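You operate a simulated robot arm through the tools that you are given. There is no shell and no other tool. Be economical: measure what you need, move in short steps, check, and stop when the job is done.

You run a simulated two-armed robot. Do the job below in one go: nothing can be reset, and whatever is moved stays where it is left.

JOB
Hold the white bottle on the change stand top steady with one hand and open the white spout cap with the other.

Only the result counts: the job must be done as asked and must still hold three seconds after the hand-in. Knocking over, shifting, dropping, spilling or breaking anything else fails it. A push-on lid holds only when it is set on centred and level and pressed home; a screw cap is set on level and turned clockwise until tight.

ROBOT AND FRAMES
Two 7-joint arms with two-finger parallel grippers on one trunk, on a base that drives. Base frame: it is fixed to the floor where the robot stands at the start and does not move with it; the origin is under the middle of the robot, x ahead of it, y to its left, z up. Units: mm, degrees, N and s.
The left shoulder is at the start at [50, 187, 1160], the right one opposite. With the tool pointing down near the work surface each hand reaches from about 100 to 660 mm from the robot's upright axis, wherever it stands, measured 20 degrees to its own side. Places, roughly: white spout cap [500, 200, 1100]. Payload 3.43 kg a hand.
Tool frame (each hand has its own): the origin (TCP) lies between the finger pads and is the grasp point; the fingertips stand 30 mm ahead of it; z points along the fingers, y is the line along which they close. Largest opening 94 mm; finger width 28, thickness 10; the body of the gripper, 50 by 96 mm, starts 55 mm behind the TCP.
Orientation is that of the tool frame in the base frame, as a unit quaternion [x, y, z, w]. With the fingers straight down and closing along the base's y, the tool's x points along the base's -x, its y along +y and its z along -z.

CONTROLS
- The arms move only by the tool arm_command. It takes "left_commands", "right_commands" or both (then of equal length, played together; a hand with none holds still); each is text: rows parted by semicolons, each of 7 numbers parted by spaces: the shift along the tool's x, y, z in m, then the turn, a rotation vector about the tool's x, y, z in degrees, then the opening in per cent of the stroke, from 0 (shut) to 100 (fully open). In form: x y z wx wy wz grip; .... A call has 1 to 8 rows; each row shifts and turns the commanded pose from where the row before left it, along the tool's axes as they then stand. Rows are played at 5 a second. More than 50 mm and 8.6 degrees between two rows, or a gripper value outside its range, and nothing of the call is played. Where a pose cannot be reached the arm comes as near as it can. A force on the tool above 40 N (or 10 N above the force at the start of the call, whichever is more), or a blocked arm, ends the call early, and 0.2 s more pass. Each finger travels about 153 mm/s and halts on what it meets, pressing with about 33 N; the grip force reading is that of the motor and also rises with nothing between the fingers. The clock runs only during rows and for 0.2 s after the last one: add rows that do not move to give the fingers time. It gives the time, the measured TCP pose, the force on the tool (base axes), the opening and the grip force at its end, in the units of the frame above (readings bear some noise), with the torque about the TCP (base axes, N m) and any sound that the robot's microphone picked up, and new pictures: "show" is both (left out), scene, wrist or none (wrist: the cameras of the hands that moved).
- Cameras (640 x 400 px; columns grow to the right, rows downward): "scene" is now at [125.2, 63.8, 1359.3]; the picture's right is [0.57, -0.82, 0.00], its down [-0.31, -0.22, -0.92] and it looks along [0.76, 0.53, -0.38] (base axes); focal length 221 px, centre (320, 200). "left" rides on the left gripper at [76, -14, -102] in its tool frame; the picture's right is [0.18, 0.98, 0.00], its down [-0.75, 0.14, -0.64] and it looks along [-0.63, 0.12, 0.77] (tool axes); focal length 243 px, centre (320, 200). "right" rides on the right gripper at [76, 14, -102] in its tool frame; the picture's right is [-0.18, 0.98, 0.00], its down [-0.75, -0.14, -0.64] and it looks along [-0.63, -0.12, 0.77] (tool axes); focal length 243 px, centre (320, 200). There is no depth. A picture from a camera that has moved, and an enlarged one, comes with that camera's place and axes in the base frame and with its lens. The place of the scene camera against the robot may be out by one fixed shift of up to 25 mm in any direction.
- move_column(by): slides the trunk up (or, below 0, down) by that many mm; the arms and the scene camera ride with it, the base frame stays. It gives what a move gives, with no picture.
- base_move(legs): drives the robot by 1 to 6 legs, each [ahead, left, turn to the left] in mm, mm and degrees, along the robot's own axes; the way and the turn of a leg run together, so that a leg with both is an arc; at most 1500 mm and 180 degrees a leg. The arms and the cameras ride along, it lands a little off, and it stops where it bumps. It gives what a move gives, and a new picture of the scene camera.
- head_to(pan, tilt): turns the head with the scene camera to pan (to the left, within 80 degrees either way) and tilt (down, from -29 to 69), counted from straight ahead of the robot. It gives what a move gives, and a new picture of the scene camera.
- inspect(camera, box): a new picture of the part [left, top, right, bottom] of that camera's present view, enlarged. No time passes.
- close_job(): hands the job in; it is judged then, once.

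Go step by step. Nothing tells you exact positions but the pictures and the camera data: compare them with the known pose of the tool, close in by small moves and look again before you grip or let go. The budget is 120 turns and 260 pictures, counting those below and the enlarged ones. Unless the task says otherwise, let go and move clear before handing in, and close with one line.

The tools are called after "Call:" as name(argument=value, ...) on one line, values as JSON. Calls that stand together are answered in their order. arm_command: Moves the arms, as the interface text tells. Its arguments: {"type":"object","properties":{"left_commands":{"type":"string"},"right_commands":{"type":"string"},"show":{"type":"string","enum":["both","scene","wrist","none"]}},"required":[]} The other tools are called the same way: move_column (by) slides the trunk up or down; base_move (legs) drives the base; head_to (pan, tilt) turns the head that bears the scene camera; inspect (camera, box) takes an enlarged picture of a part of a camera's view; close_job () hands the job in.

At the start:

```text
time: 0.0
left_tcp_pos: [174.4, 219.2, 1244.6]
left_tcp_rot: [0.0, 1.0, 0.0, 0.001]
left_contact_force: [0.9, 1.2, -0.5]
left_moment: [0.05, -0.02, -0.02]
left_opening: 94.3
left_grip_force: 0.0
right_tcp_pos: [339.8, 5.5, 1209.6]
right_tcp_rot: [0.001, 1.0, 0.0, 0.0]
right_contact_force: [-0.4, 0.7, 0.3]
right_moment: [0.03, -0.01, 0.01]
right_opening: 94.1
right_grip_force: 0.1
trunk travel left (down, up): [-375.0, 57.0]
robot x, y, heading: [-2.8, -2.0, -0.0]
head pan, tilt: [35.1, 22.6]
```

scene: 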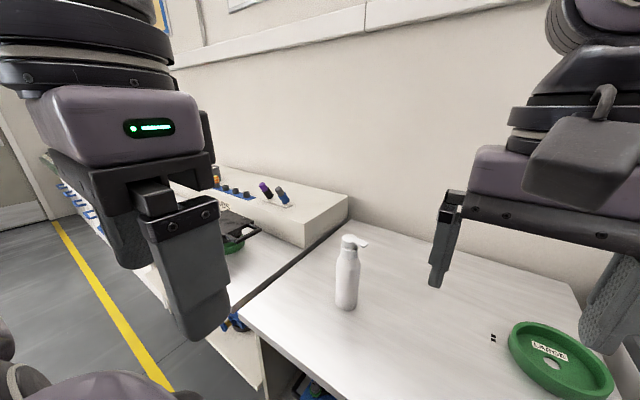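
right: 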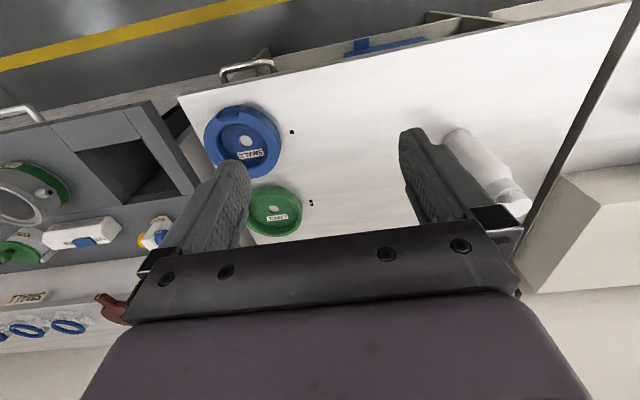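
left: 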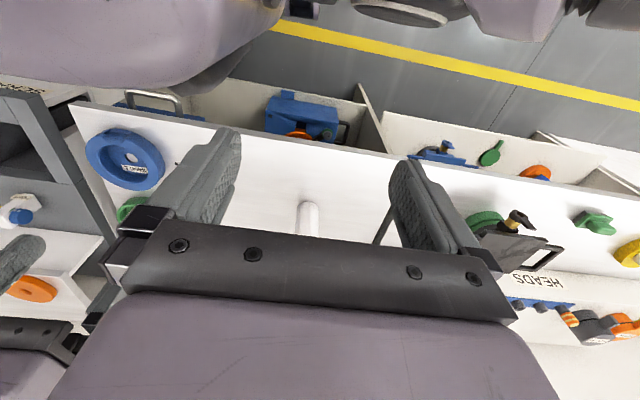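

I see a white bottle with a spout cap on the stand; I'll enlarge it to see how the cap opens.

Call:
inspect(camera="scene", box=[300, 215, 400, 325])

Call:
inspect(camera="right", box=[400, 110, 560, 230])

```text
3.64 times, centred on (350, 270) of scene
camera zoom: at [125.2, 63.8, 1359.3], right [0.57, -0.82, 0.0], down [-0.31, -0.22, -0.92], along [0.76, 0.53, -0.38], focal length 804 px, centre (211, -54)
```

zoom: 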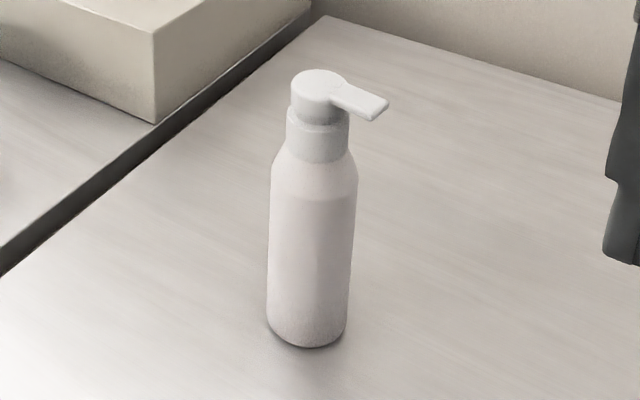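

```text
3.33 times, centred on (480, 170) of right
camera zoom: at [264.6, 19.0, 1312.2], right [0.18, 0.98, 0.0], down [0.75, -0.14, 0.64], along [0.63, -0.12, -0.77], focal length 809 px, centre (-213, 300)
```

zoom: 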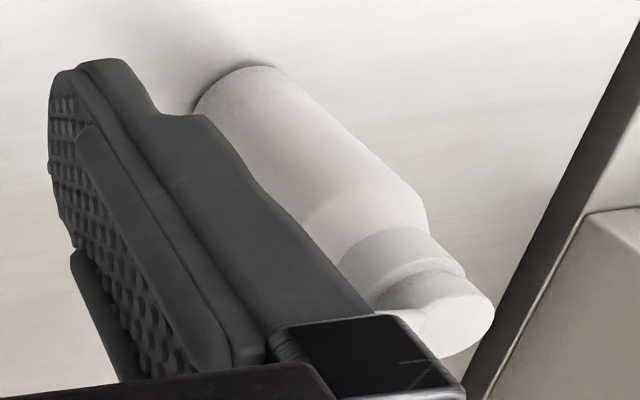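

The bottle stands near [495, 235], base around z 895, with its spout pointing to the right (-y). I'll tilt the left hand forward to view and later hold the body, and move the right hand away to the side.

Call:
arm_command(left_commands="0 0 0 0 -8 0 100; 0 0 0 0 -8 0 100; 0 0 0 0 -8 0 100; 0 0 0 0 -8 0 100; 0 0 0 0 -8 0 100; 0 0 0 0 -8 0 100", right_commands="0 -0.03 -0.02 0 0 0 100; 0 -0.03 -0.02 0 0 0 100; 0 -0.03 0 0 0 0 100; 0 -0.03 0 0 0 0 100; 0 0 0 0 0 0 100; 0 0 0 0 0 0 100")

```text
time: 1.4
left_tcp_pos: [173.4, 218.0, 1248.0]
left_tcp_rot: [0.0, 0.913, 0.0, 0.407]
left_contact_force: [-0.2, 1.3, 0.1]
left_moment: [0.03, -0.01, 0.03]
left_opening: 94.1
left_grip_force: 0.0
left hand out of reach, approached as far as the arm can: row 6
right_tcp_pos: [338.5, -114.1, 1249.7]
right_tcp_rot: [0.0, 1.0, -0.001, 0.0]
right_contact_force: [-0.3, -0.6, 0.9]
right_moment: [0.01, 0.02, 0.02]
right_opening: 93.9
right_grip_force: 0.0
trunk travel left (down, up): [-375.0, 57.0]
robot x, y, heading: [4.3, 0.3, 0.3]
head pan, tilt: [35.1, 22.6]
camera scene: at [124.8, 63.5, 1359.4], right [0.57, -0.82, 0.0], down [-0.31, -0.22, -0.92], along [0.76, 0.53, -0.38], focal length 221 px, centre (320, 200)
camera right: at [262.8, -100.8, 1351.8], right [0.18, 0.98, 0.0], down [0.75, -0.14, 0.64], along [0.63, -0.12, -0.77], focal length 243 px, centre (320, 200)
camera left: at [45.5, 202.4, 1261.2], right [-0.12, 0.98, -0.14], down [0.03, 0.14, 0.99], along [0.99, 0.12, -0.04], focal length 243 px, centre (320, 200)
```

scene: 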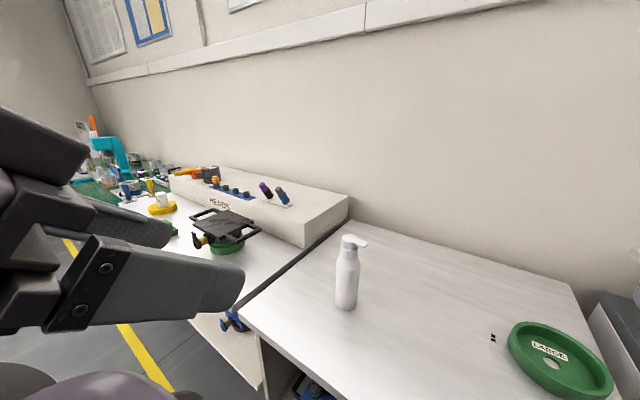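
right: 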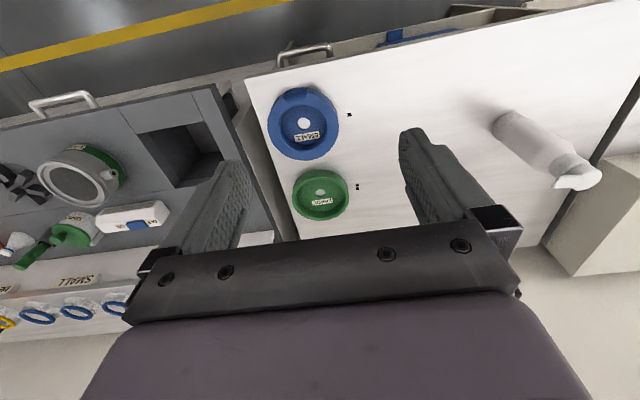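
left: 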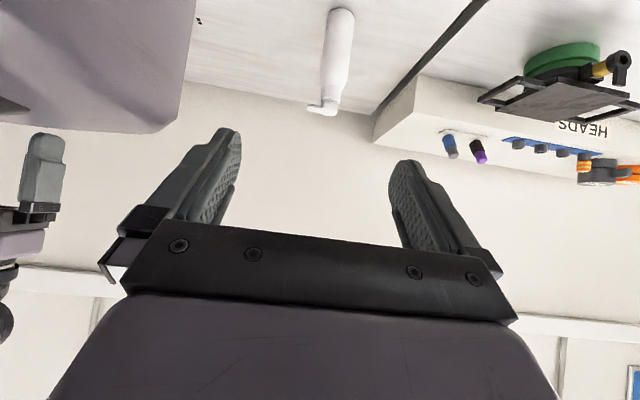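

Both wrist cameras see the bottle now; I'll enlarge for triangulation.

Call:
inspect(camera="left", box=[270, 0, 400, 130])

Call:
inspect(camera="right", box=[480, 90, 620, 210])

Call:
inspect(camera="scene", box=[320, 220, 390, 270])

```text
3.08 times, centred on (335, 65) of left
camera zoom: at [45.5, 202.4, 1261.2], right [-0.12, 0.98, -0.14], down [0.03, 0.14, 0.99], along [0.99, 0.12, -0.04], focal length 746 px, centre (274, 615)
```

zoom: 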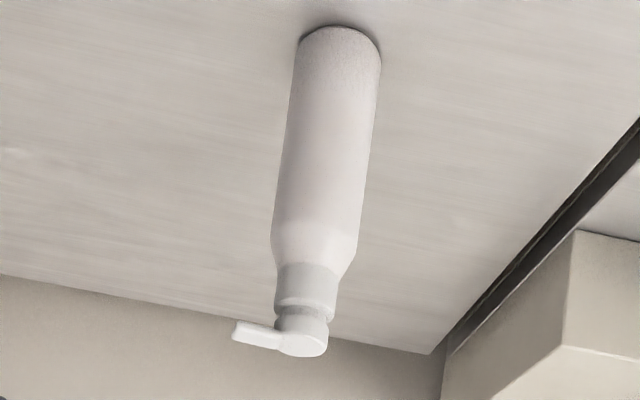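

```text
3.33 times, centred on (550, 150) of right
camera zoom: at [262.8, -100.8, 1351.8], right [0.18, 0.98, 0.0], down [0.75, -0.14, 0.64], along [0.63, -0.12, -0.77], focal length 809 px, centre (-447, 367)
```

zoom: 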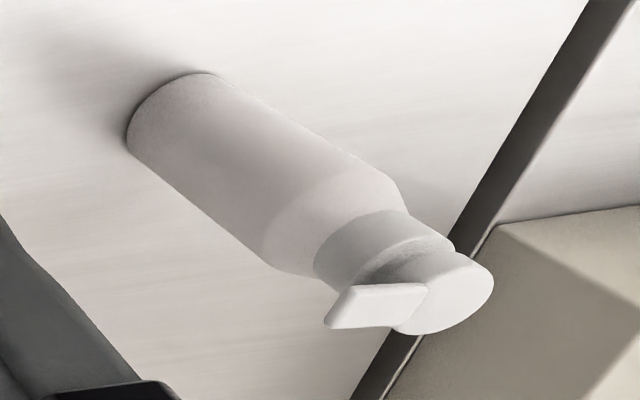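

```text
8.00 times, centred on (355, 245) of scene
camera zoom: at [124.8, 63.5, 1359.4], right [0.57, -0.82, 0.0], down [-0.31, -0.22, -0.92], along [0.76, 0.53, -0.38], focal length 1768 px, centre (40, -160)
```

zoom: 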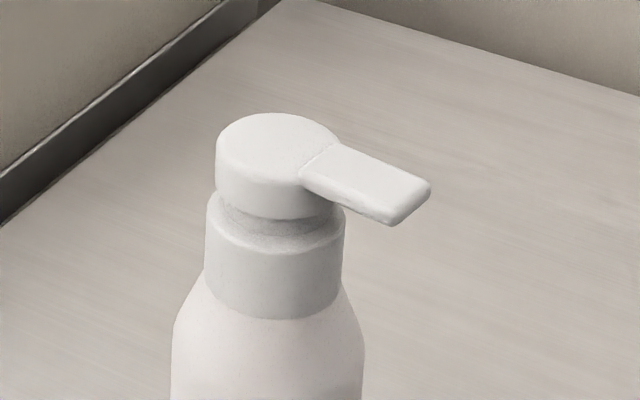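

The cap top triangulates to about [544, 258, 1052], table about z 843, body radius about 31. The right hand would barely reach there, so I turn the robot in place toward the bottle and look down.

Call:
base_move(legs=[[0, 0, 28]])

Call:
head_to(pan=0, tilt=55)

```text
time: 3.2
left_tcp_pos: [50.8, 274.2, 1248.0]
left_tcp_rot: [-0.222, 0.886, 0.099, 0.394]
left_contact_force: [-0.5, 0.3, 0.2]
left_moment: [-0.01, 0.03, 0.02]
left_opening: 93.8
left_grip_force: 0.1
right_tcp_pos: [354.2, 60.2, 1248.5]
right_tcp_rot: [-0.243, 0.97, -0.001, 0.0]
right_contact_force: [0.8, -0.8, -0.5]
right_moment: [0.02, -0.05, 0.0]
right_opening: 93.8
right_grip_force: 0.1
trunk travel left (down, up): [-375.0, 57.0]
robot x, y, heading: [0.1, -0.8, 28.0]
head pan, tilt: [35.1, 22.6]
camera scene: at [84.0, 120.9, 1359.3], right [0.89, -0.45, 0.0], down [-0.17, -0.34, -0.92], along [0.42, 0.82, -0.38], focal length 221 px, centre (320, 200)
```

scene: 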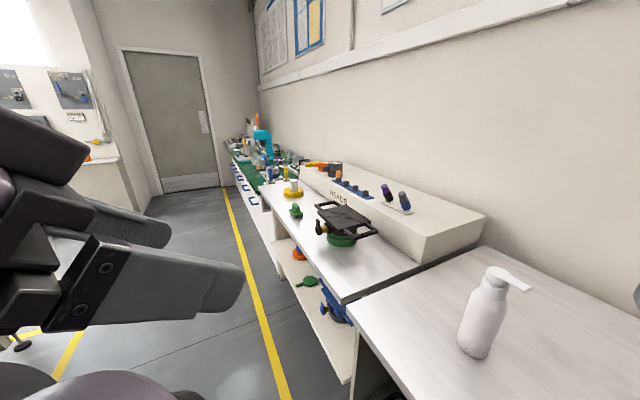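

```text
time: 4.2
left_tcp_pos: [49.6, 273.6, 1249.3]
left_tcp_rot: [-0.222, 0.886, 0.099, 0.394]
left_contact_force: [-0.3, -0.4, 0.4]
left_moment: [-0.02, -0.04, -0.03]
left_opening: 94.1
left_grip_force: 0.0
right_tcp_pos: [352.5, 59.5, 1247.9]
right_tcp_rot: [-0.243, 0.97, 0.0, 0.001]
right_contact_force: [-0.5, 1.0, 0.2]
right_moment: [0.0, -0.03, 0.02]
right_opening: 94.1
right_grip_force: 0.1
trunk travel left (down, up): [-375.0, 57.0]
robot x, y, heading: [-3.3, -2.2, 28.1]
head pan, tilt: [0.0, 55.0]
camera scene: at [105.9, 72.2, 1311.4], right [0.47, -0.88, 0.0], down [-0.72, -0.39, -0.57], along [0.51, 0.27, -0.82], focal length 221 px, centre (320, 200)
```

scene: 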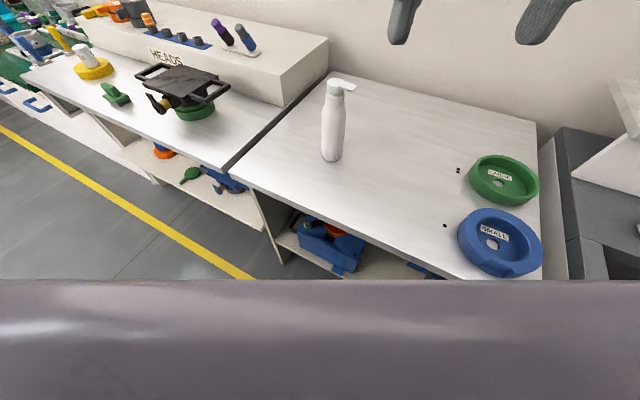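

The floor and view are clear. Now I yaw the left hand to point along +x and bring it forward, staying high.

Call:
arm_command(left_commands="0 0 0 5.2 0 4.7 100; 0 0 0 5.2 0 4.7 100; 0 0 0 5.2 0 4.7 100; 0 0 0 5.2 0 4.7 100; -0.032 0 0.0357 0 0 0 100; -0.032 0 0.0357 0 0 0 100; -0.032 0 0.0357 0 0 0 100; -0.032 0 0.0357 0 0 0 100", show="scene")

```text
time: 5.0
left_tcp_pos: [53.1, 275.5, 1256.0]
left_tcp_rot: [-0.071, 0.908, 0.026, 0.412]
left_contact_force: [2.3, 1.5, 3.1]
left_moment: [-0.17, -0.02, 0.12]
left_opening: 93.8
left_grip_force: 0.1
right_tcp_pos: [352.7, 59.7, 1248.2]
right_tcp_rot: [-0.244, 0.97, 0.0, 0.0]
right_contact_force: [1.2, 0.3, -0.9]
right_moment: [0.0, 0.02, 0.02]
right_opening: 94.1
right_grip_force: 0.0
trunk travel left (down, up): [-375.0, 57.0]
robot x, y, heading: [2.2, -0.1, 28.5]
head pan, tilt: [0.0, 55.0]
stopped in row 4 (left hand): the force on the tool passed its limit (the readings are from after the stop); the commanded pose is now the measured one
camera scene: at [106.0, 72.2, 1311.4], right [0.47, -0.88, 0.0], down [-0.72, -0.39, -0.57], along [0.51, 0.27, -0.82], focal length 221 px, centre (320, 200)
```

scene: 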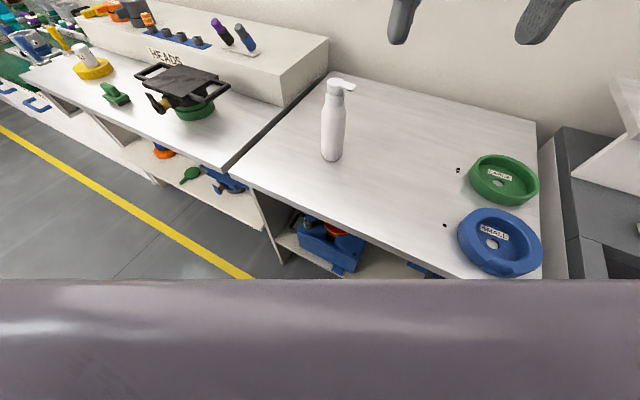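

The hand yawed to ~9° before a joint-side force; good enough. Now I extend forward.

Call:
arm_command(left_commands="-0.031 -0.009 0.0352 0 0 0 100; -0.031 -0.009 0.0352 0 0 0 100; -0.031 -0.009 0.0352 0 0 0 100; -0.031 -0.009 0.0352 0 0 0 100; -0.031 -0.009 0.0352 0 0 0 100; -0.031 -0.009 0.0352 0 0 0 100", show="wrist")

```text
time: 6.4
left_tcp_pos: [341.0, 265.7, 1254.6]
left_tcp_rot: [-0.071, 0.908, 0.027, 0.412]
left_contact_force: [0.3, -0.4, 0.9]
left_moment: [0.02, 0.04, -0.02]
left_opening: 94.1
left_grip_force: 0.1
right_tcp_pos: [355.5, 61.3, 1248.1]
right_tcp_rot: [-0.244, 0.97, 0.0, 0.0]
right_contact_force: [-0.1, 0.2, -0.8]
right_moment: [-0.02, -0.01, -0.01]
right_opening: 94.1
right_grip_force: 0.0
trunk travel left (down, up): [-375.0, 57.0]
robot x, y, heading: [1.5, 2.5, 28.2]
head pan, tilt: [0.0, 55.0]
camera left: at [217.6, 232.4, 1265.4], right [-0.27, 0.95, -0.15], down [-0.01, 0.15, 0.99], along [0.96, 0.27, -0.03], focal length 243 px, centre (320, 200)
```

left: 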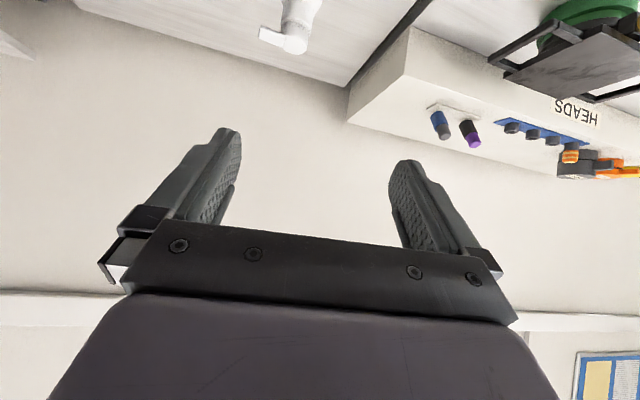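

Consistent: cap at ~[537, 258, 1052]. Lower the left hand in front of the bottle, short of it.

Call:
arm_command(left_commands="0.0294 -0.003 0.0392 0 0 0 100; 0.0294 -0.003 0.0392 0 0 0 100; 0.0294 -0.003 0.0392 0 0 0 100; 0.0294 -0.003 0.0392 0 0 0 100; 0.0294 -0.003 0.0392 0 0 0 100; 0.0294 -0.003 0.0392 0 0 0 100")

```text
time: 7.8
left_tcp_pos: [354.2, 303.1, 989.7]
left_tcp_rot: [-0.07, 0.908, 0.026, 0.412]
left_contact_force: [0.6, -0.1, 0.1]
left_moment: [-0.03, -0.01, -0.01]
left_opening: 94.1
left_grip_force: 0.0
left hand out of reach, approached as far as the arm can: row 3, 4, 5, 6
right_tcp_pos: [353.1, 61.6, 1249.9]
right_tcp_rot: [-0.244, 0.97, 0.0, 0.0]
right_contact_force: [1.0, -0.5, 0.1]
right_moment: [0.0, 0.02, -0.04]
right_opening: 94.1
right_grip_force: 0.1
trunk travel left (down, up): [-375.0, 57.0]
robot x, y, heading: [1.4, -0.5, 28.2]
head pan, tilt: [0.0, 55.0]
camera scene: at [106.0, 72.4, 1311.4], right [0.47, -0.88, 0.0], down [-0.72, -0.39, -0.57], along [0.51, 0.27, -0.82], focal length 221 px, centre (320, 200)
camera left: at [229.5, 269.2, 1000.3], right [-0.27, 0.95, -0.15], down [-0.01, 0.15, 0.99], along [0.96, 0.26, -0.03], focal length 243 px, centre (320, 200)
```

scene: 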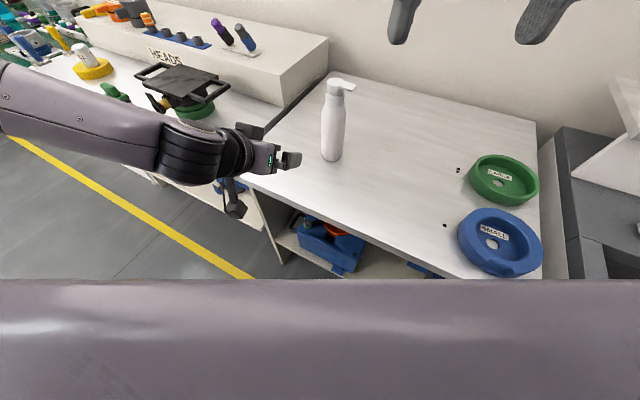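
left: 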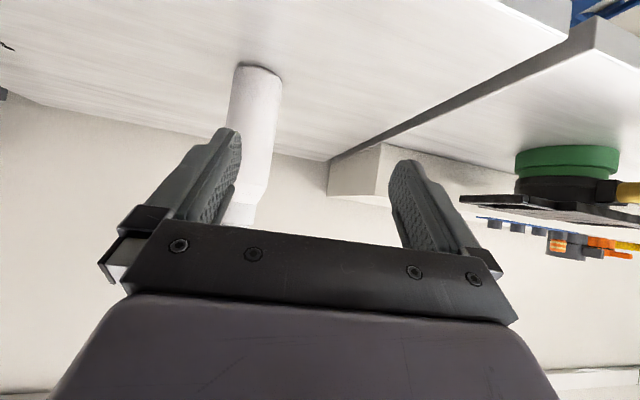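

The left arm is at a reach limit with this posture. I'll test a forward motion with more pitch.

Call:
arm_command(left_commands="-0.02 -0.006 0.023 0 -8 0 100; -0.02 -0.006 0.03 0 -8 0 100; 0 0 0 0 0 0 100", show="none")

```text
time: 8.6
left_tcp_pos: [400.2, 327.3, 1027.2]
left_tcp_rot: [-0.067, 0.843, 0.038, 0.532]
left_contact_force: [0.5, -0.6, -0.3]
left_moment: [0.04, 0.02, -0.01]
left_opening: 93.9
left_grip_force: 0.1
left hand out of reach, approached as far as the arm can: row 1, 2
right_tcp_pos: [353.1, 60.0, 1248.3]
right_tcp_rot: [-0.244, 0.97, 0.0, 0.0]
right_contact_force: [0.5, -0.3, 0.2]
right_moment: [-0.02, 0.0, -0.03]
right_opening: 94.1
right_grip_force: 0.1
trunk travel left (down, up): [-375.0, 57.0]
robot x, y, heading: [1.6, -0.7, 28.3]
head pan, tilt: [0.0, 55.0]
```

More pitch raises the hand; lowering the trunk should fix the arm geometry.

Call:
move_column(by=-100)

Call:
arm_command(left_commands="0 -0.025 0 0 0 0 100; 0 -0.025 0 0 0 0 100; 0 0 0 0 0 0 100")

```text
time: 10.0
left_tcp_pos: [400.3, 327.7, 926.0]
left_tcp_rot: [-0.066, 0.843, 0.037, 0.532]
left_contact_force: [0.5, 0.1, 0.2]
left_moment: [-0.02, 0.0, -0.01]
left_opening: 94.0
left_grip_force: 0.1
right_tcp_pos: [353.6, 59.7, 1148.0]
right_tcp_rot: [-0.244, 0.97, 0.0, -0.001]
right_contact_force: [0.0, -0.3, 0.1]
right_moment: [0.0, -0.01, -0.01]
right_opening: 94.3
right_grip_force: 0.1
trunk travel left (down, up): [-275.0, 157.0]
robot x, y, heading: [1.1, -4.6, 28.4]
head pan, tilt: [0.0, 55.0]
```

```text
time: 10.8
left_tcp_pos: [386.2, 305.2, 943.6]
left_tcp_rot: [-0.066, 0.844, 0.036, 0.532]
left_contact_force: [0.4, 0.4, -0.4]
left_moment: [0.0, 0.0, 0.04]
left_opening: 94.0
left_grip_force: 0.0
left hand out of reach, approached as far as the arm can: row 1, 2
right_tcp_pos: [353.7, 59.4, 1148.5]
right_tcp_rot: [-0.244, 0.97, 0.0, 0.0]
right_contact_force: [0.0, 0.4, 0.1]
right_moment: [0.02, -0.01, 0.03]
right_opening: 94.1
right_grip_force: 0.0
trunk travel left (down, up): [-275.0, 157.0]
robot x, y, heading: [0.5, -3.2, 28.0]
head pan, tilt: [0.0, 55.0]
camera scene: at [105.9, 72.1, 1211.4], right [0.47, -0.88, 0.0], down [-0.72, -0.39, -0.57], along [0.51, 0.27, -0.82], focal length 221 px, centre (320, 200)
camera left: at [264.5, 270.6, 919.8], right [-0.23, 0.96, -0.17], down [-0.27, 0.11, 0.96], along [0.94, 0.26, 0.24], focal length 243 px, centre (320, 200)
```

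scene: 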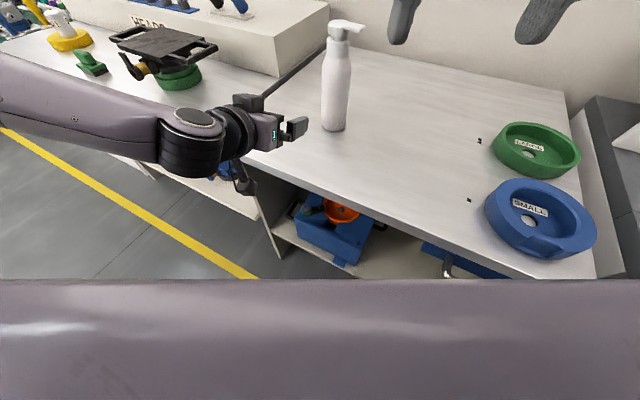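
left: 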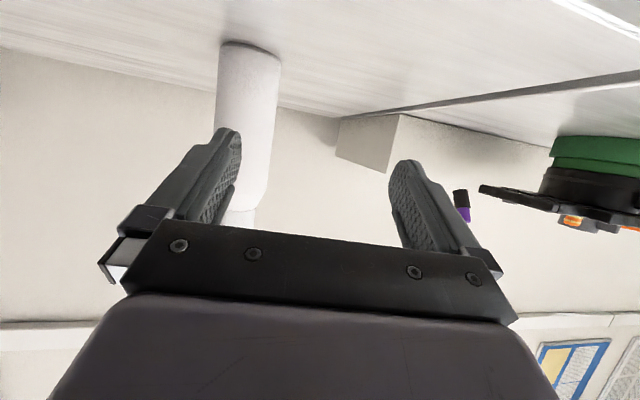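

The forearm comes from the left, so a heading pointing more to the right is natural: I yaw the left hand ~-28°, which then points at the bottle.

Call:
arm_command(left_commands="0 0 0 6.3 0 3.1 100; 0 0 0 6.3 0 3.1 100; 0 0 0 6.3 0 3.1 100; 0 0 0 6.3 0 3.1 100; 0 0 0 0 0 0 100")

```text
time: 12.0
left_tcp_pos: [386.4, 305.1, 942.6]
left_tcp_rot: [0.142, 0.834, -0.091, 0.526]
left_contact_force: [0.6, 0.9, -0.4]
left_moment: [0.0, -0.02, 0.01]
left_opening: 93.8
left_grip_force: 0.0
right_tcp_pos: [352.2, 59.4, 1149.2]
right_tcp_rot: [-0.243, 0.97, 0.0, 0.0]
right_contact_force: [-0.5, 0.3, -0.1]
right_moment: [-0.02, -0.01, 0.01]
right_opening: 94.4
right_grip_force: 0.0
trunk travel left (down, up): [-275.0, 157.0]
robot x, y, heading: [-1.2, 1.6, 28.2]
head pan, tilt: [0.0, 55.0]
camera scene: at [105.9, 72.1, 1211.4], right [0.47, -0.88, 0.0], down [-0.72, -0.39, -0.57], along [0.51, 0.27, -0.82], focal length 221 px, centre (320, 200)
camera left: at [263.6, 333.1, 918.9], right [0.25, 0.95, -0.17], down [-0.19, 0.22, 0.96], along [0.95, -0.21, 0.24], focal length 243 px, centre (320, 200)
```

scene: 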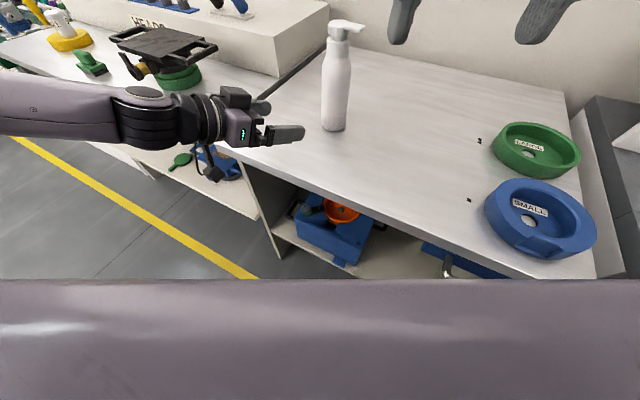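
left: 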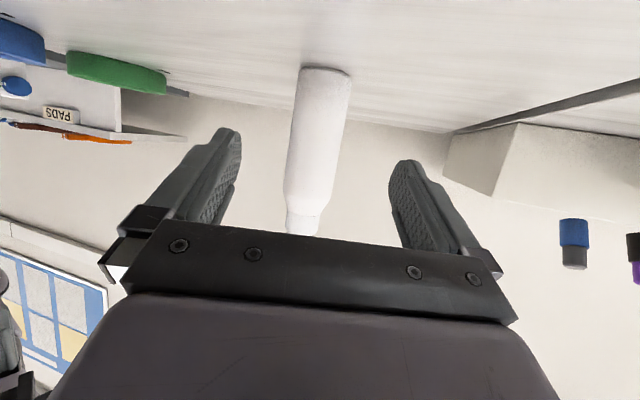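

The left hand now points at the bottle, ~8 mm off laterally. I correct and advance most of the way.

Call:
arm_command(left_commands="0 0.008 0 0 0 0 100; -0.0131 0 0.0367 0 0 0 100; -0.0131 0 0.0367 0 0 0 100; 0 0 0 0 0 0 100")

```text
time: 13.0
left_tcp_pos: [451.0, 295.4, 947.3]
left_tcp_rot: [0.141, 0.835, -0.09, 0.525]
left_contact_force: [-0.6, 0.0, 0.2]
left_moment: [-0.01, -0.01, 0.01]
left_opening: 94.0
left_grip_force: 0.1
left hand out of reach, approached as far as the arm can: row 2, 3
right_tcp_pos: [353.3, 60.6, 1148.0]
right_tcp_rot: [-0.244, 0.97, 0.001, 0.0]
right_contact_force: [0.3, -0.3, 0.6]
right_moment: [0.01, -0.01, -0.01]
right_opening: 94.2
right_grip_force: 0.1
trunk travel left (down, up): [-275.0, 157.0]
robot x, y, heading: [1.7, -1.9, 28.3]
head pan, tilt: [0.0, 55.0]
camera scene: at [106.0, 72.0, 1211.4], right [0.47, -0.88, 0.0], down [-0.72, -0.39, -0.57], along [0.51, 0.27, -0.82], focal length 221 px, centre (320, 200)
camera left: at [327.1, 322.9, 923.8], right [0.25, 0.95, -0.17], down [-0.19, 0.22, 0.96], along [0.95, -0.21, 0.24], focal length 243 px, centre (320, 200)
```

scene: 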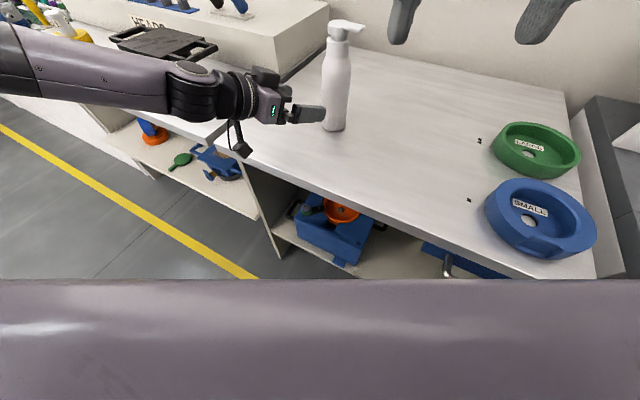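
left: 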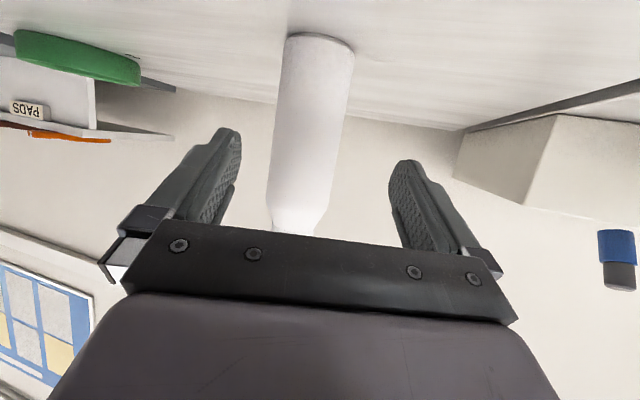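

Nearly there; lowering the trunk 25 mm puts the hand at the right height, then I advance.

Call:
move_column(by=-25)

Call:
arm_command(left_commands="0 0 0 5 0 2.4 100; -0.0131 0 0.027 0 0 0 100; -0.0131 0 0.027 0 0 0 100; 0 0 0 0 0 0 100")

```text
time: 13.7
left_tcp_pos: [451.5, 295.4, 922.0]
left_tcp_rot: [0.142, 0.834, -0.091, 0.525]
left_contact_force: [-0.3, 0.0, 0.5]
left_moment: [0.0, 0.03, 0.01]
left_opening: 94.1
left_grip_force: 0.1
right_tcp_pos: [353.6, 60.3, 1124.5]
right_tcp_rot: [-0.243, 0.97, 0.001, -0.001]
right_contact_force: [0.5, -0.3, 0.0]
right_moment: [0.04, 0.0, -0.02]
right_opening: 94.0
right_grip_force: 0.0
trunk travel left (down, up): [-250.0, 182.0]
robot x, y, heading: [0.6, -1.9, 28.2]
head pan, tilt: [0.0, 55.0]
```

```text
time: 14.7
left_tcp_pos: [461.1, 292.2, 943.1]
left_tcp_rot: [0.181, 0.826, -0.116, 0.521]
left_contact_force: [-0.4, -0.1, -0.1]
left_moment: [0.0, 0.02, 0.0]
left_opening: 93.9
left_grip_force: 0.1
left hand out of reach, approached as far as the arm can: row 2, 3
right_tcp_pos: [352.9, 60.1, 1123.9]
right_tcp_rot: [-0.243, 0.97, 0.0, 0.0]
right_contact_force: [0.0, -1.1, 0.2]
right_moment: [-0.01, 0.01, 0.01]
right_opening: 93.9
right_grip_force: 0.0
trunk travel left (down, up): [-250.0, 182.0]
robot x, y, heading: [1.5, -2.0, 28.2]
head pan, tilt: [0.0, 55.0]
camera scene: at [105.9, 72.1, 1186.4], right [0.47, -0.88, 0.0], down [-0.72, -0.39, -0.57], along [0.51, 0.27, -0.82], focal length 221 px, centre (320, 200)
camera left: at [340.1, 330.8, 918.5], right [0.34, 0.92, -0.17], down [-0.17, 0.24, 0.96], along [0.92, -0.3, 0.24], focal length 243 px, centre (320, 200)
```

scene: 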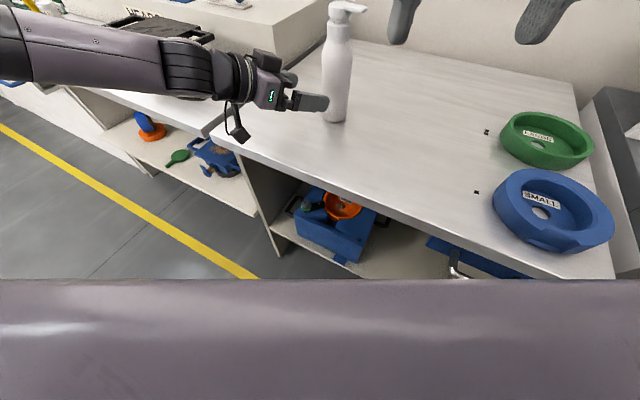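
left: 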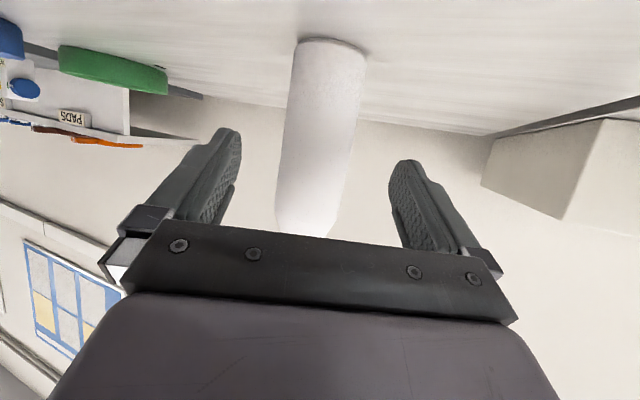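

Still limited by a joint rather than by distance; yawing right helped before, so I'll back off and yaw further, coming from the bottle's left.

Call:
arm_command(left_commands="0.018 0.0 -0.037 0 0 0 100; 0.009 0 -0.018 6.3 0 3.1 100; 0 0.025 0 6.3 0 3.1 100; 0 0.025 0 6.3 0 3.1 100; 0 0 0 0 0 0 100")

```text
time: 15.9
left_tcp_pos: [434.8, 362.7, 943.7]
left_tcp_rot: [0.331, 0.779, -0.208, 0.49]
left_contact_force: [0.5, -0.5, -0.1]
left_moment: [0.01, 0.01, 0.0]
left_opening: 93.9
left_grip_force: 0.0
right_tcp_pos: [353.8, 59.9, 1123.9]
right_tcp_rot: [-0.243, 0.97, 0.0, 0.0]
right_contact_force: [0.0, 0.3, 0.3]
right_moment: [-0.01, -0.04, 0.01]
right_opening: 94.0
right_grip_force: 0.0
trunk travel left (down, up): [-250.0, 182.0]
robot x, y, heading: [-0.3, -1.3, 28.4]
head pan, tilt: [0.0, 55.0]
camera scene: at [105.9, 72.1, 1186.4], right [0.47, -0.88, 0.0], down [-0.72, -0.39, -0.57], along [0.51, 0.27, -0.82], focal length 221 px, centre (320, 200)
camera left: at [336.6, 442.0, 919.4], right [0.65, 0.74, -0.16], down [-0.07, 0.28, 0.96], along [0.75, -0.61, 0.24], focal length 243 px, centre (320, 200)
```

scene: 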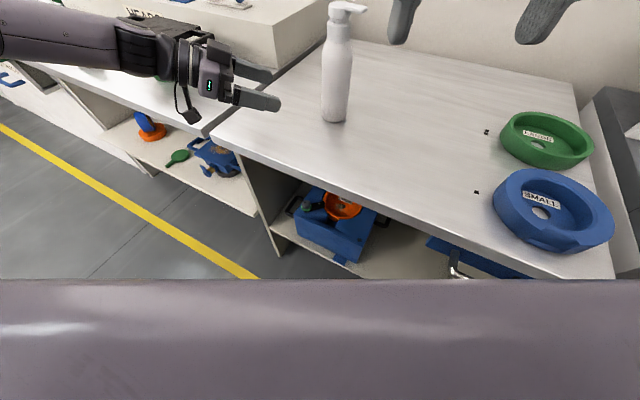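
left: 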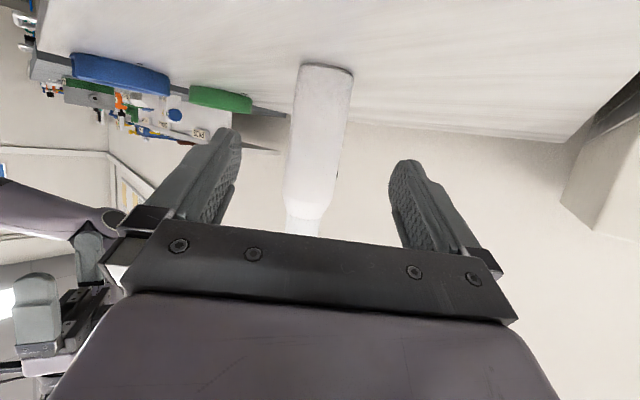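

Reached cleanly; heading -46°, bottle aligned ~147 mm ahead. Advance half way and check.

Call:
arm_command(left_commands="-0.0113 0.002 0.0348 0 0 0 100; -0.0113 0.002 0.0348 0 0 0 100; 0 0 0 0 0 0 100")

```text
time: 16.7
left_tcp_pos: [445.2, 325.5, 935.9]
left_tcp_rot: [0.331, 0.778, -0.208, 0.493]
left_contact_force: [0.4, 0.0, 0.5]
left_moment: [-0.03, 0.01, 0.01]
left_opening: 94.3
left_grip_force: 0.0
left hand out of reach, approached as far as the arm can: row 1, 2
right_tcp_pos: [353.7, 60.2, 1123.0]
right_tcp_rot: [-0.243, 0.97, 0.0, 0.0]
right_contact_force: [-1.1, 0.0, -0.4]
right_moment: [-0.03, -0.01, 0.02]
right_opening: 94.1
right_grip_force: 0.0
trunk travel left (down, up): [-250.0, 182.0]
robot x, y, heading: [0.4, -1.7, 28.7]
head pan, tilt: [0.0, 55.0]
camera scene: at [105.9, 72.1, 1186.4], right [0.47, -0.88, 0.0], down [-0.72, -0.39, -0.57], along [0.51, 0.27, -0.82], focal length 221 px, centre (320, 200)
camera left: at [347.3, 405.8, 911.2], right [0.65, 0.74, -0.16], down [-0.08, 0.28, 0.96], along [0.75, -0.61, 0.24], focal length 243 px, centre (320, 200)
```

scene: 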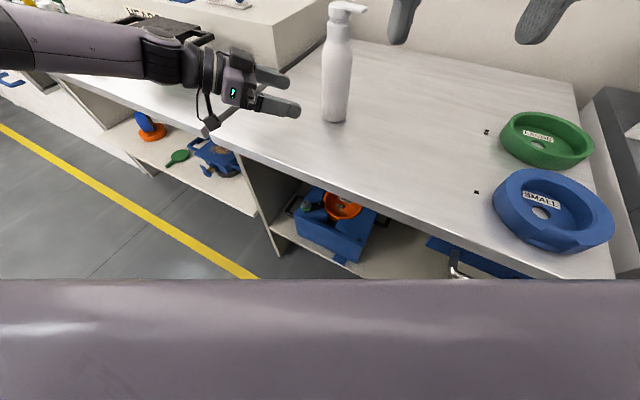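
left: 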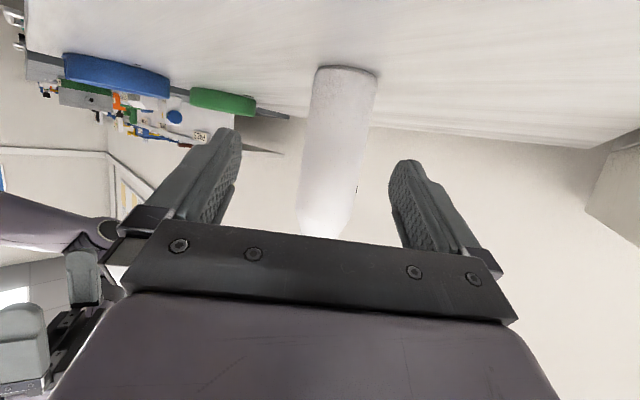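

There is a posture limit; I'll test a steeper pitch (hand pointing more downward) to see whether reach improves.

Call:
arm_command(left_commands="0 0 0 0 8 0 100; 0 0 0 0 8 0 100; 0 0 0 0 0 0 100")

```text
time: 17.5
left_tcp_pos: [383.3, 343.9, 923.5]
left_tcp_rot: [0.35, 0.824, -0.172, 0.411]
left_contact_force: [1.2, 0.3, 0.8]
left_moment: [0.02, -0.01, -0.01]
left_opening: 93.7
left_grip_force: 0.0
left hand out of reach, approached as far as the arm can: row 1, 2
right_tcp_pos: [354.2, 60.4, 1123.4]
right_tcp_rot: [-0.244, 0.97, 0.0, 0.0]
right_contact_force: [0.2, 0.6, 0.3]
right_moment: [0.01, -0.05, 0.03]
right_opening: 94.1
right_grip_force: 0.0
trunk travel left (down, up): [-250.0, 182.0]
robot x, y, heading: [-0.1, 0.8, 28.1]
head pan, tilt: [0.0, 55.0]
camera scene: at [105.8, 72.1, 1186.4], right [0.47, -0.88, 0.0], down [-0.72, -0.39, -0.57], along [0.51, 0.27, -0.82], focal length 221 px, centre (320, 200)
camera left: at [283.1, 426.2, 924.9], right [0.63, 0.76, -0.14], down [0.06, 0.14, 0.99], along [0.78, -0.63, 0.04], focal length 243 px, centre (320, 200)
```

scene: 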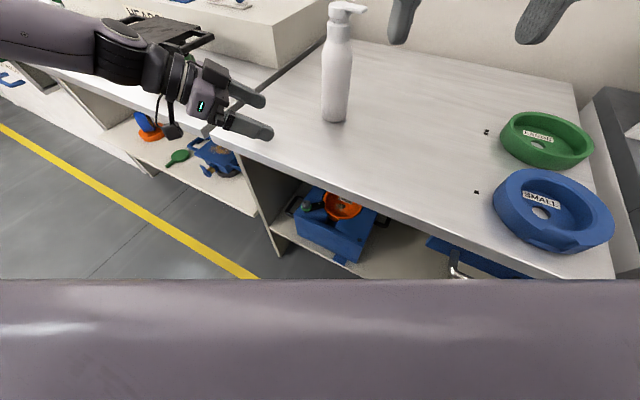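
left: 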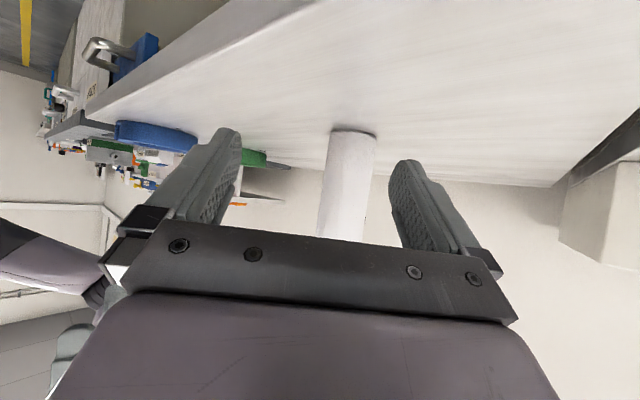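

Steeper is worse, so flatter must be better: pitch to ~80°.

Call:
arm_command(left_commands="0 0 0 0 -8 0 100; 0 0 0 0 -8 0 100; 0 0 0 0 -8 0 100; 0 0 0 0 -8 0 100; 0 0 0 0 0 0 100")

```text
time: 18.7
left_tcp_pos: [382.6, 344.9, 921.9]
left_tcp_rot: [0.289, 0.679, -0.262, 0.622]
left_contact_force: [0.4, -0.9, 0.6]
left_moment: [0.01, 0.0, 0.01]
left_opening: 93.9
left_grip_force: 0.1
right_tcp_pos: [353.4, 59.5, 1124.3]
right_tcp_rot: [-0.243, 0.97, 0.0, 0.001]
right_contact_force: [-0.1, 0.6, -0.4]
right_moment: [0.01, 0.0, 0.0]
right_opening: 93.9
right_grip_force: 0.0
trunk travel left (down, up): [-250.0, 182.0]
robot x, y, heading: [-0.7, 3.6, 28.2]
head pan, tilt: [0.0, 55.0]
camera scene: at [105.9, 72.1, 1186.4], right [0.47, -0.88, 0.0], down [-0.72, -0.39, -0.57], along [0.51, 0.27, -0.82], focal length 221 px, centre (320, 200)
camera left: at [296.5, 412.8, 856.0], right [0.69, 0.7, -0.18], down [-0.3, 0.51, 0.81], along [0.65, -0.51, 0.56], focal length 243 px, centre (320, 200)
```

scene: 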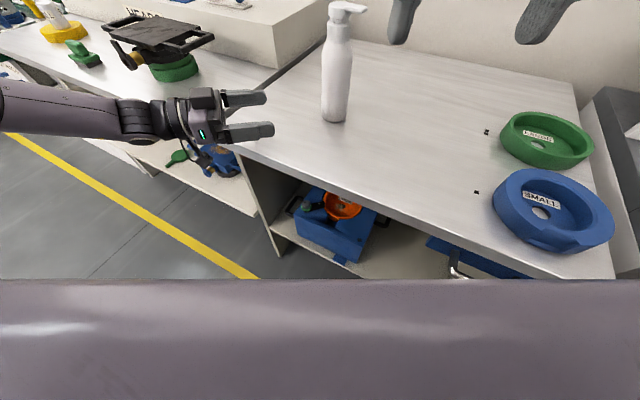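
left: 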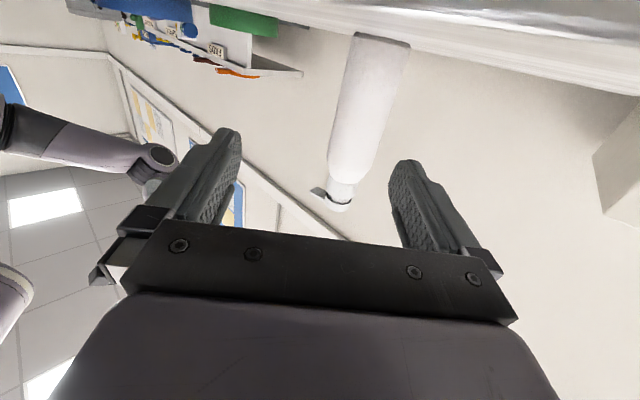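

Reached p≈85° but the wrist camera is near the table edge height, so I raise 35 mm, ease pitch to 78°, and line up on the -46° approach line.

Call:
arm_command(left_commands="-0.035 0 0 0 7 0 100; -0.005 0.025 0.025 0 0 0 100; -0.005 0.025 0.025 0 0 0 100; 0 0 0 0 0 0 100")

```text
time: 19.7
left_tcp_pos: [454.2, 341.7, 956.8]
left_tcp_rot: [0.303, 0.716, -0.244, 0.579]
left_contact_force: [0.4, 0.2, -0.4]
left_moment: [0.01, -0.01, 0.0]
left_opening: 93.6
left_grip_force: 0.0
right_tcp_pos: [353.4, 59.4, 1124.0]
right_tcp_rot: [-0.244, 0.97, 0.0, 0.0]
right_contact_force: [-0.3, 0.0, 0.6]
right_moment: [0.0, -0.03, 0.0]
right_opening: 94.0
right_grip_force: 0.1
trunk travel left (down, up): [-250.0, 182.0]
robot x, y, heading: [-0.6, -2.6, 28.1]
head pan, tilt: [0.0, 55.0]
camera scene: at [105.9, 72.0, 1186.4], right [0.47, -0.88, 0.0], down [-0.72, -0.39, -0.57], along [0.51, 0.27, -0.82], focal length 221 px, centre (320, 200)
camera left: at [362.0, 414.7, 903.3], right [0.68, 0.71, -0.18], down [-0.23, 0.43, 0.87], along [0.7, -0.55, 0.46], focal length 243 px, centre (320, 200)
```

scene: 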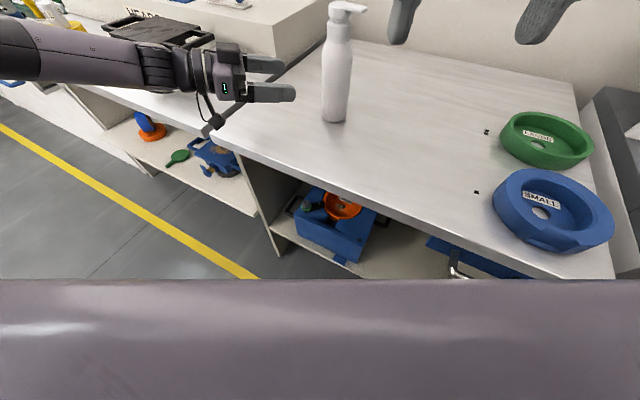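
left: 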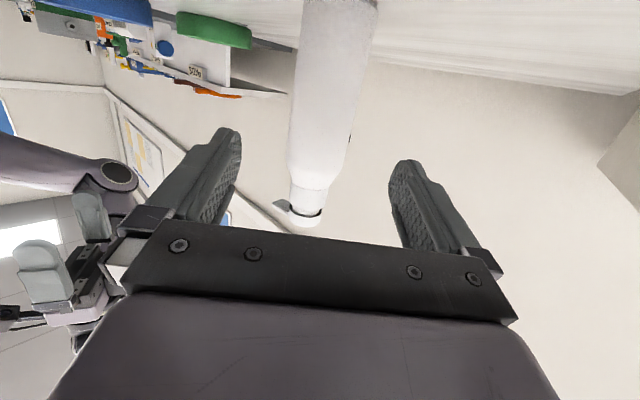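

Aligned with no limit reported. Advance two-thirds.

Call:
arm_command(left_commands="-0.0026 0.002 0.0393 0 0 0 100; -0.0026 0.002 0.0393 0 0 0 100; 0 0 0 0 0 0 100")

```text
time: 20.5
left_tcp_pos: [455.6, 302.0, 971.8]
left_tcp_rot: [0.303, 0.716, -0.243, 0.58]
left_contact_force: [0.4, 0.1, 0.8]
left_moment: [-0.03, -0.04, -0.01]
left_opening: 93.7
left_grip_force: 0.1
left hand out of reach, approached as far as the arm can: row 1, 2
right_tcp_pos: [352.9, 61.1, 1124.5]
right_tcp_rot: [-0.244, 0.97, 0.0, 0.0]
right_contact_force: [0.0, -0.2, -0.2]
right_moment: [0.03, 0.0, 0.02]
right_opening: 94.1
right_grip_force: 0.0
trunk travel left (down, up): [-250.0, 182.0]
robot x, y, heading: [1.4, -1.7, 28.1]
head pan, tilt: [0.0, 55.0]
camera scene: at [105.9, 72.1, 1186.4], right [0.47, -0.88, 0.0], down [-0.72, -0.39, -0.57], along [0.51, 0.27, -0.82], focal length 221 px, centre (320, 200)
camera left: at [363.2, 374.5, 918.8], right [0.68, 0.71, -0.18], down [-0.23, 0.43, 0.87], along [0.7, -0.55, 0.46], focal length 243 px, centre (320, 200)
```

scene: 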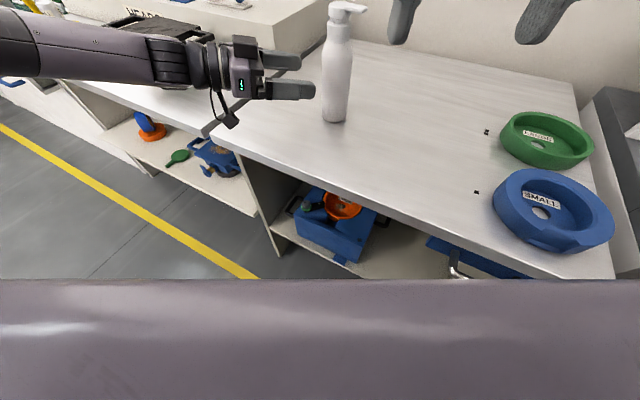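
left: 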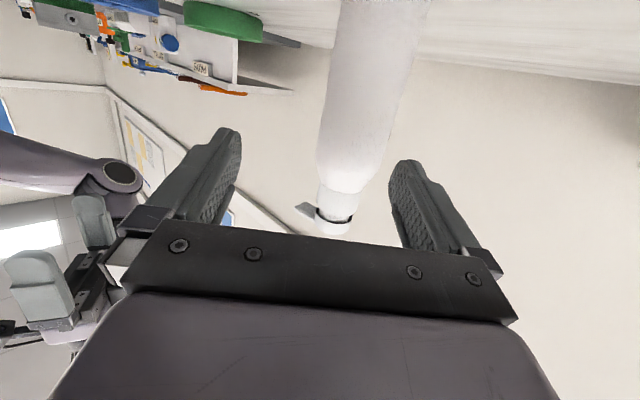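

The limit is a fixed posture boundary ~80 mm short; driving the base slightly closer solves it for both arms. I'll tilt the right hand back to see the base front and clearance to the stand.

Call:
arm_command(right_commands="0 0 0 0 8 0 100; 0 0 0 0 8 0 100; 0 0 0 0 8 0 100; 0 0 0 0 0 0 100", show="wrist")

```text
time: 21.5
left_tcp_pos: [454.6, 301.5, 971.9]
left_tcp_rot: [0.304, 0.715, -0.244, 0.58]
left_contact_force: [-0.7, 0.0, -0.6]
left_moment: [0.02, 0.01, -0.02]
left_opening: 94.1
left_grip_force: 0.1
right_tcp_pos: [353.8, 60.0, 1123.2]
right_tcp_rot: [-0.238, 0.949, -0.05, -0.202]
right_contact_force: [-0.5, 0.2, 1.3]
right_moment: [-0.02, -0.02, -0.01]
right_opening: 93.7
right_grip_force: 0.2
trunk travel left (down, up): [-250.0, 182.0]
robot x, y, heading: [0.1, -1.3, 28.3]
head pan, tilt: [0.0, 55.0]
camera right: at [322.0, 58.5, 1248.4], right [-0.32, 0.95, -0.07], down [0.9, 0.32, 0.28], along [0.29, 0.02, -0.96], focal length 243 px, centre (320, 200)
```

right: 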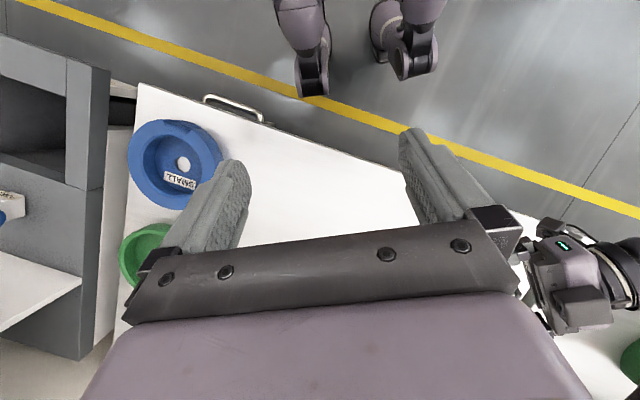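

Feet end around x≈207 and the stand edge is at x≈350, so an 80 mm drive toward +x is safe. I back off the left hand first, restore the right hand, then drive.

Call:
arm_command(left_commands="0.005 0 -0.027 0 0 0 100; 0.005 0 -0.027 0 0 0 100; 0.005 0 -0.027 0 0 0 100; 0 0 0 0 0 0 100", right_commands="0 0 -0.02 0 -8 0 100; 0 0 -0.02 0 -8 0 100; 0 0 0 0 -8 0 100; 0 0 0 0 0 0 100", show="none")

Call:
base_move(legs=[[70, -37, 0]])

```text
time: 22.5
left_tcp_pos: [397.2, 359.9, 973.8]
left_tcp_rot: [0.304, 0.715, -0.245, 0.58]
left_contact_force: [-1.1, -0.1, -0.3]
left_moment: [0.01, -0.01, 0.0]
left_opening: 93.7
left_grip_force: 0.0
right_tcp_pos: [366.0, 66.4, 1161.3]
right_tcp_rot: [-0.244, 0.97, 0.001, 0.0]
right_contact_force: [0.5, 0.0, -0.2]
right_moment: [0.01, -0.02, -0.01]
right_opening: 94.0
right_grip_force: 0.0
trunk travel left (down, up): [-250.0, 182.0]
robot x, y, heading: [1.8, -2.3, 28.2]
head pan, tilt: [0.0, 55.0]
```

```text
time: 23.6
left_tcp_pos: [469.4, 361.8, 976.3]
left_tcp_rot: [0.304, 0.716, -0.244, 0.579]
left_contact_force: [-0.1, 0.7, -0.4]
left_moment: [0.01, 0.0, 0.01]
left_opening: 93.8
left_grip_force: 0.0
right_tcp_pos: [437.1, 67.1, 1160.6]
right_tcp_rot: [-0.243, 0.97, 0.0, 0.0]
right_contact_force: [0.1, 0.3, -0.5]
right_moment: [0.0, 0.0, -0.03]
right_opening: 94.0
right_grip_force: 0.1
trunk travel left (down, up): [-250.0, 182.0]
robot x, y, heading: [68.0, -3.6, 28.2]
head pan, tilt: [0.0, 55.0]
stopped in leg 1: the robot was blocked; the commanded pose is now the measured one
camera scene: at [177.0, 73.1, 1186.4], right [0.47, -0.88, 0.0], down [-0.72, -0.39, -0.57], along [0.51, 0.27, -0.82], focal length 221 px, centre (320, 200)
```

scene: 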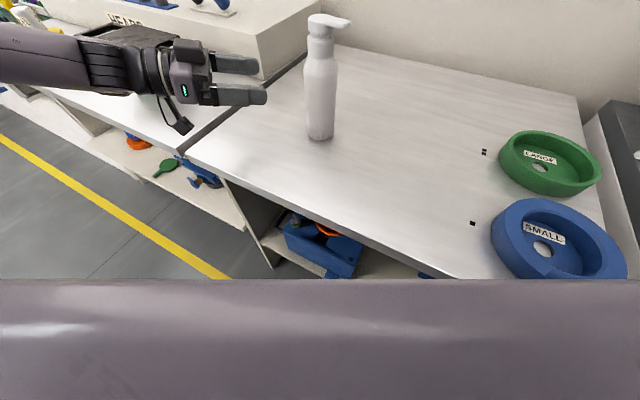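

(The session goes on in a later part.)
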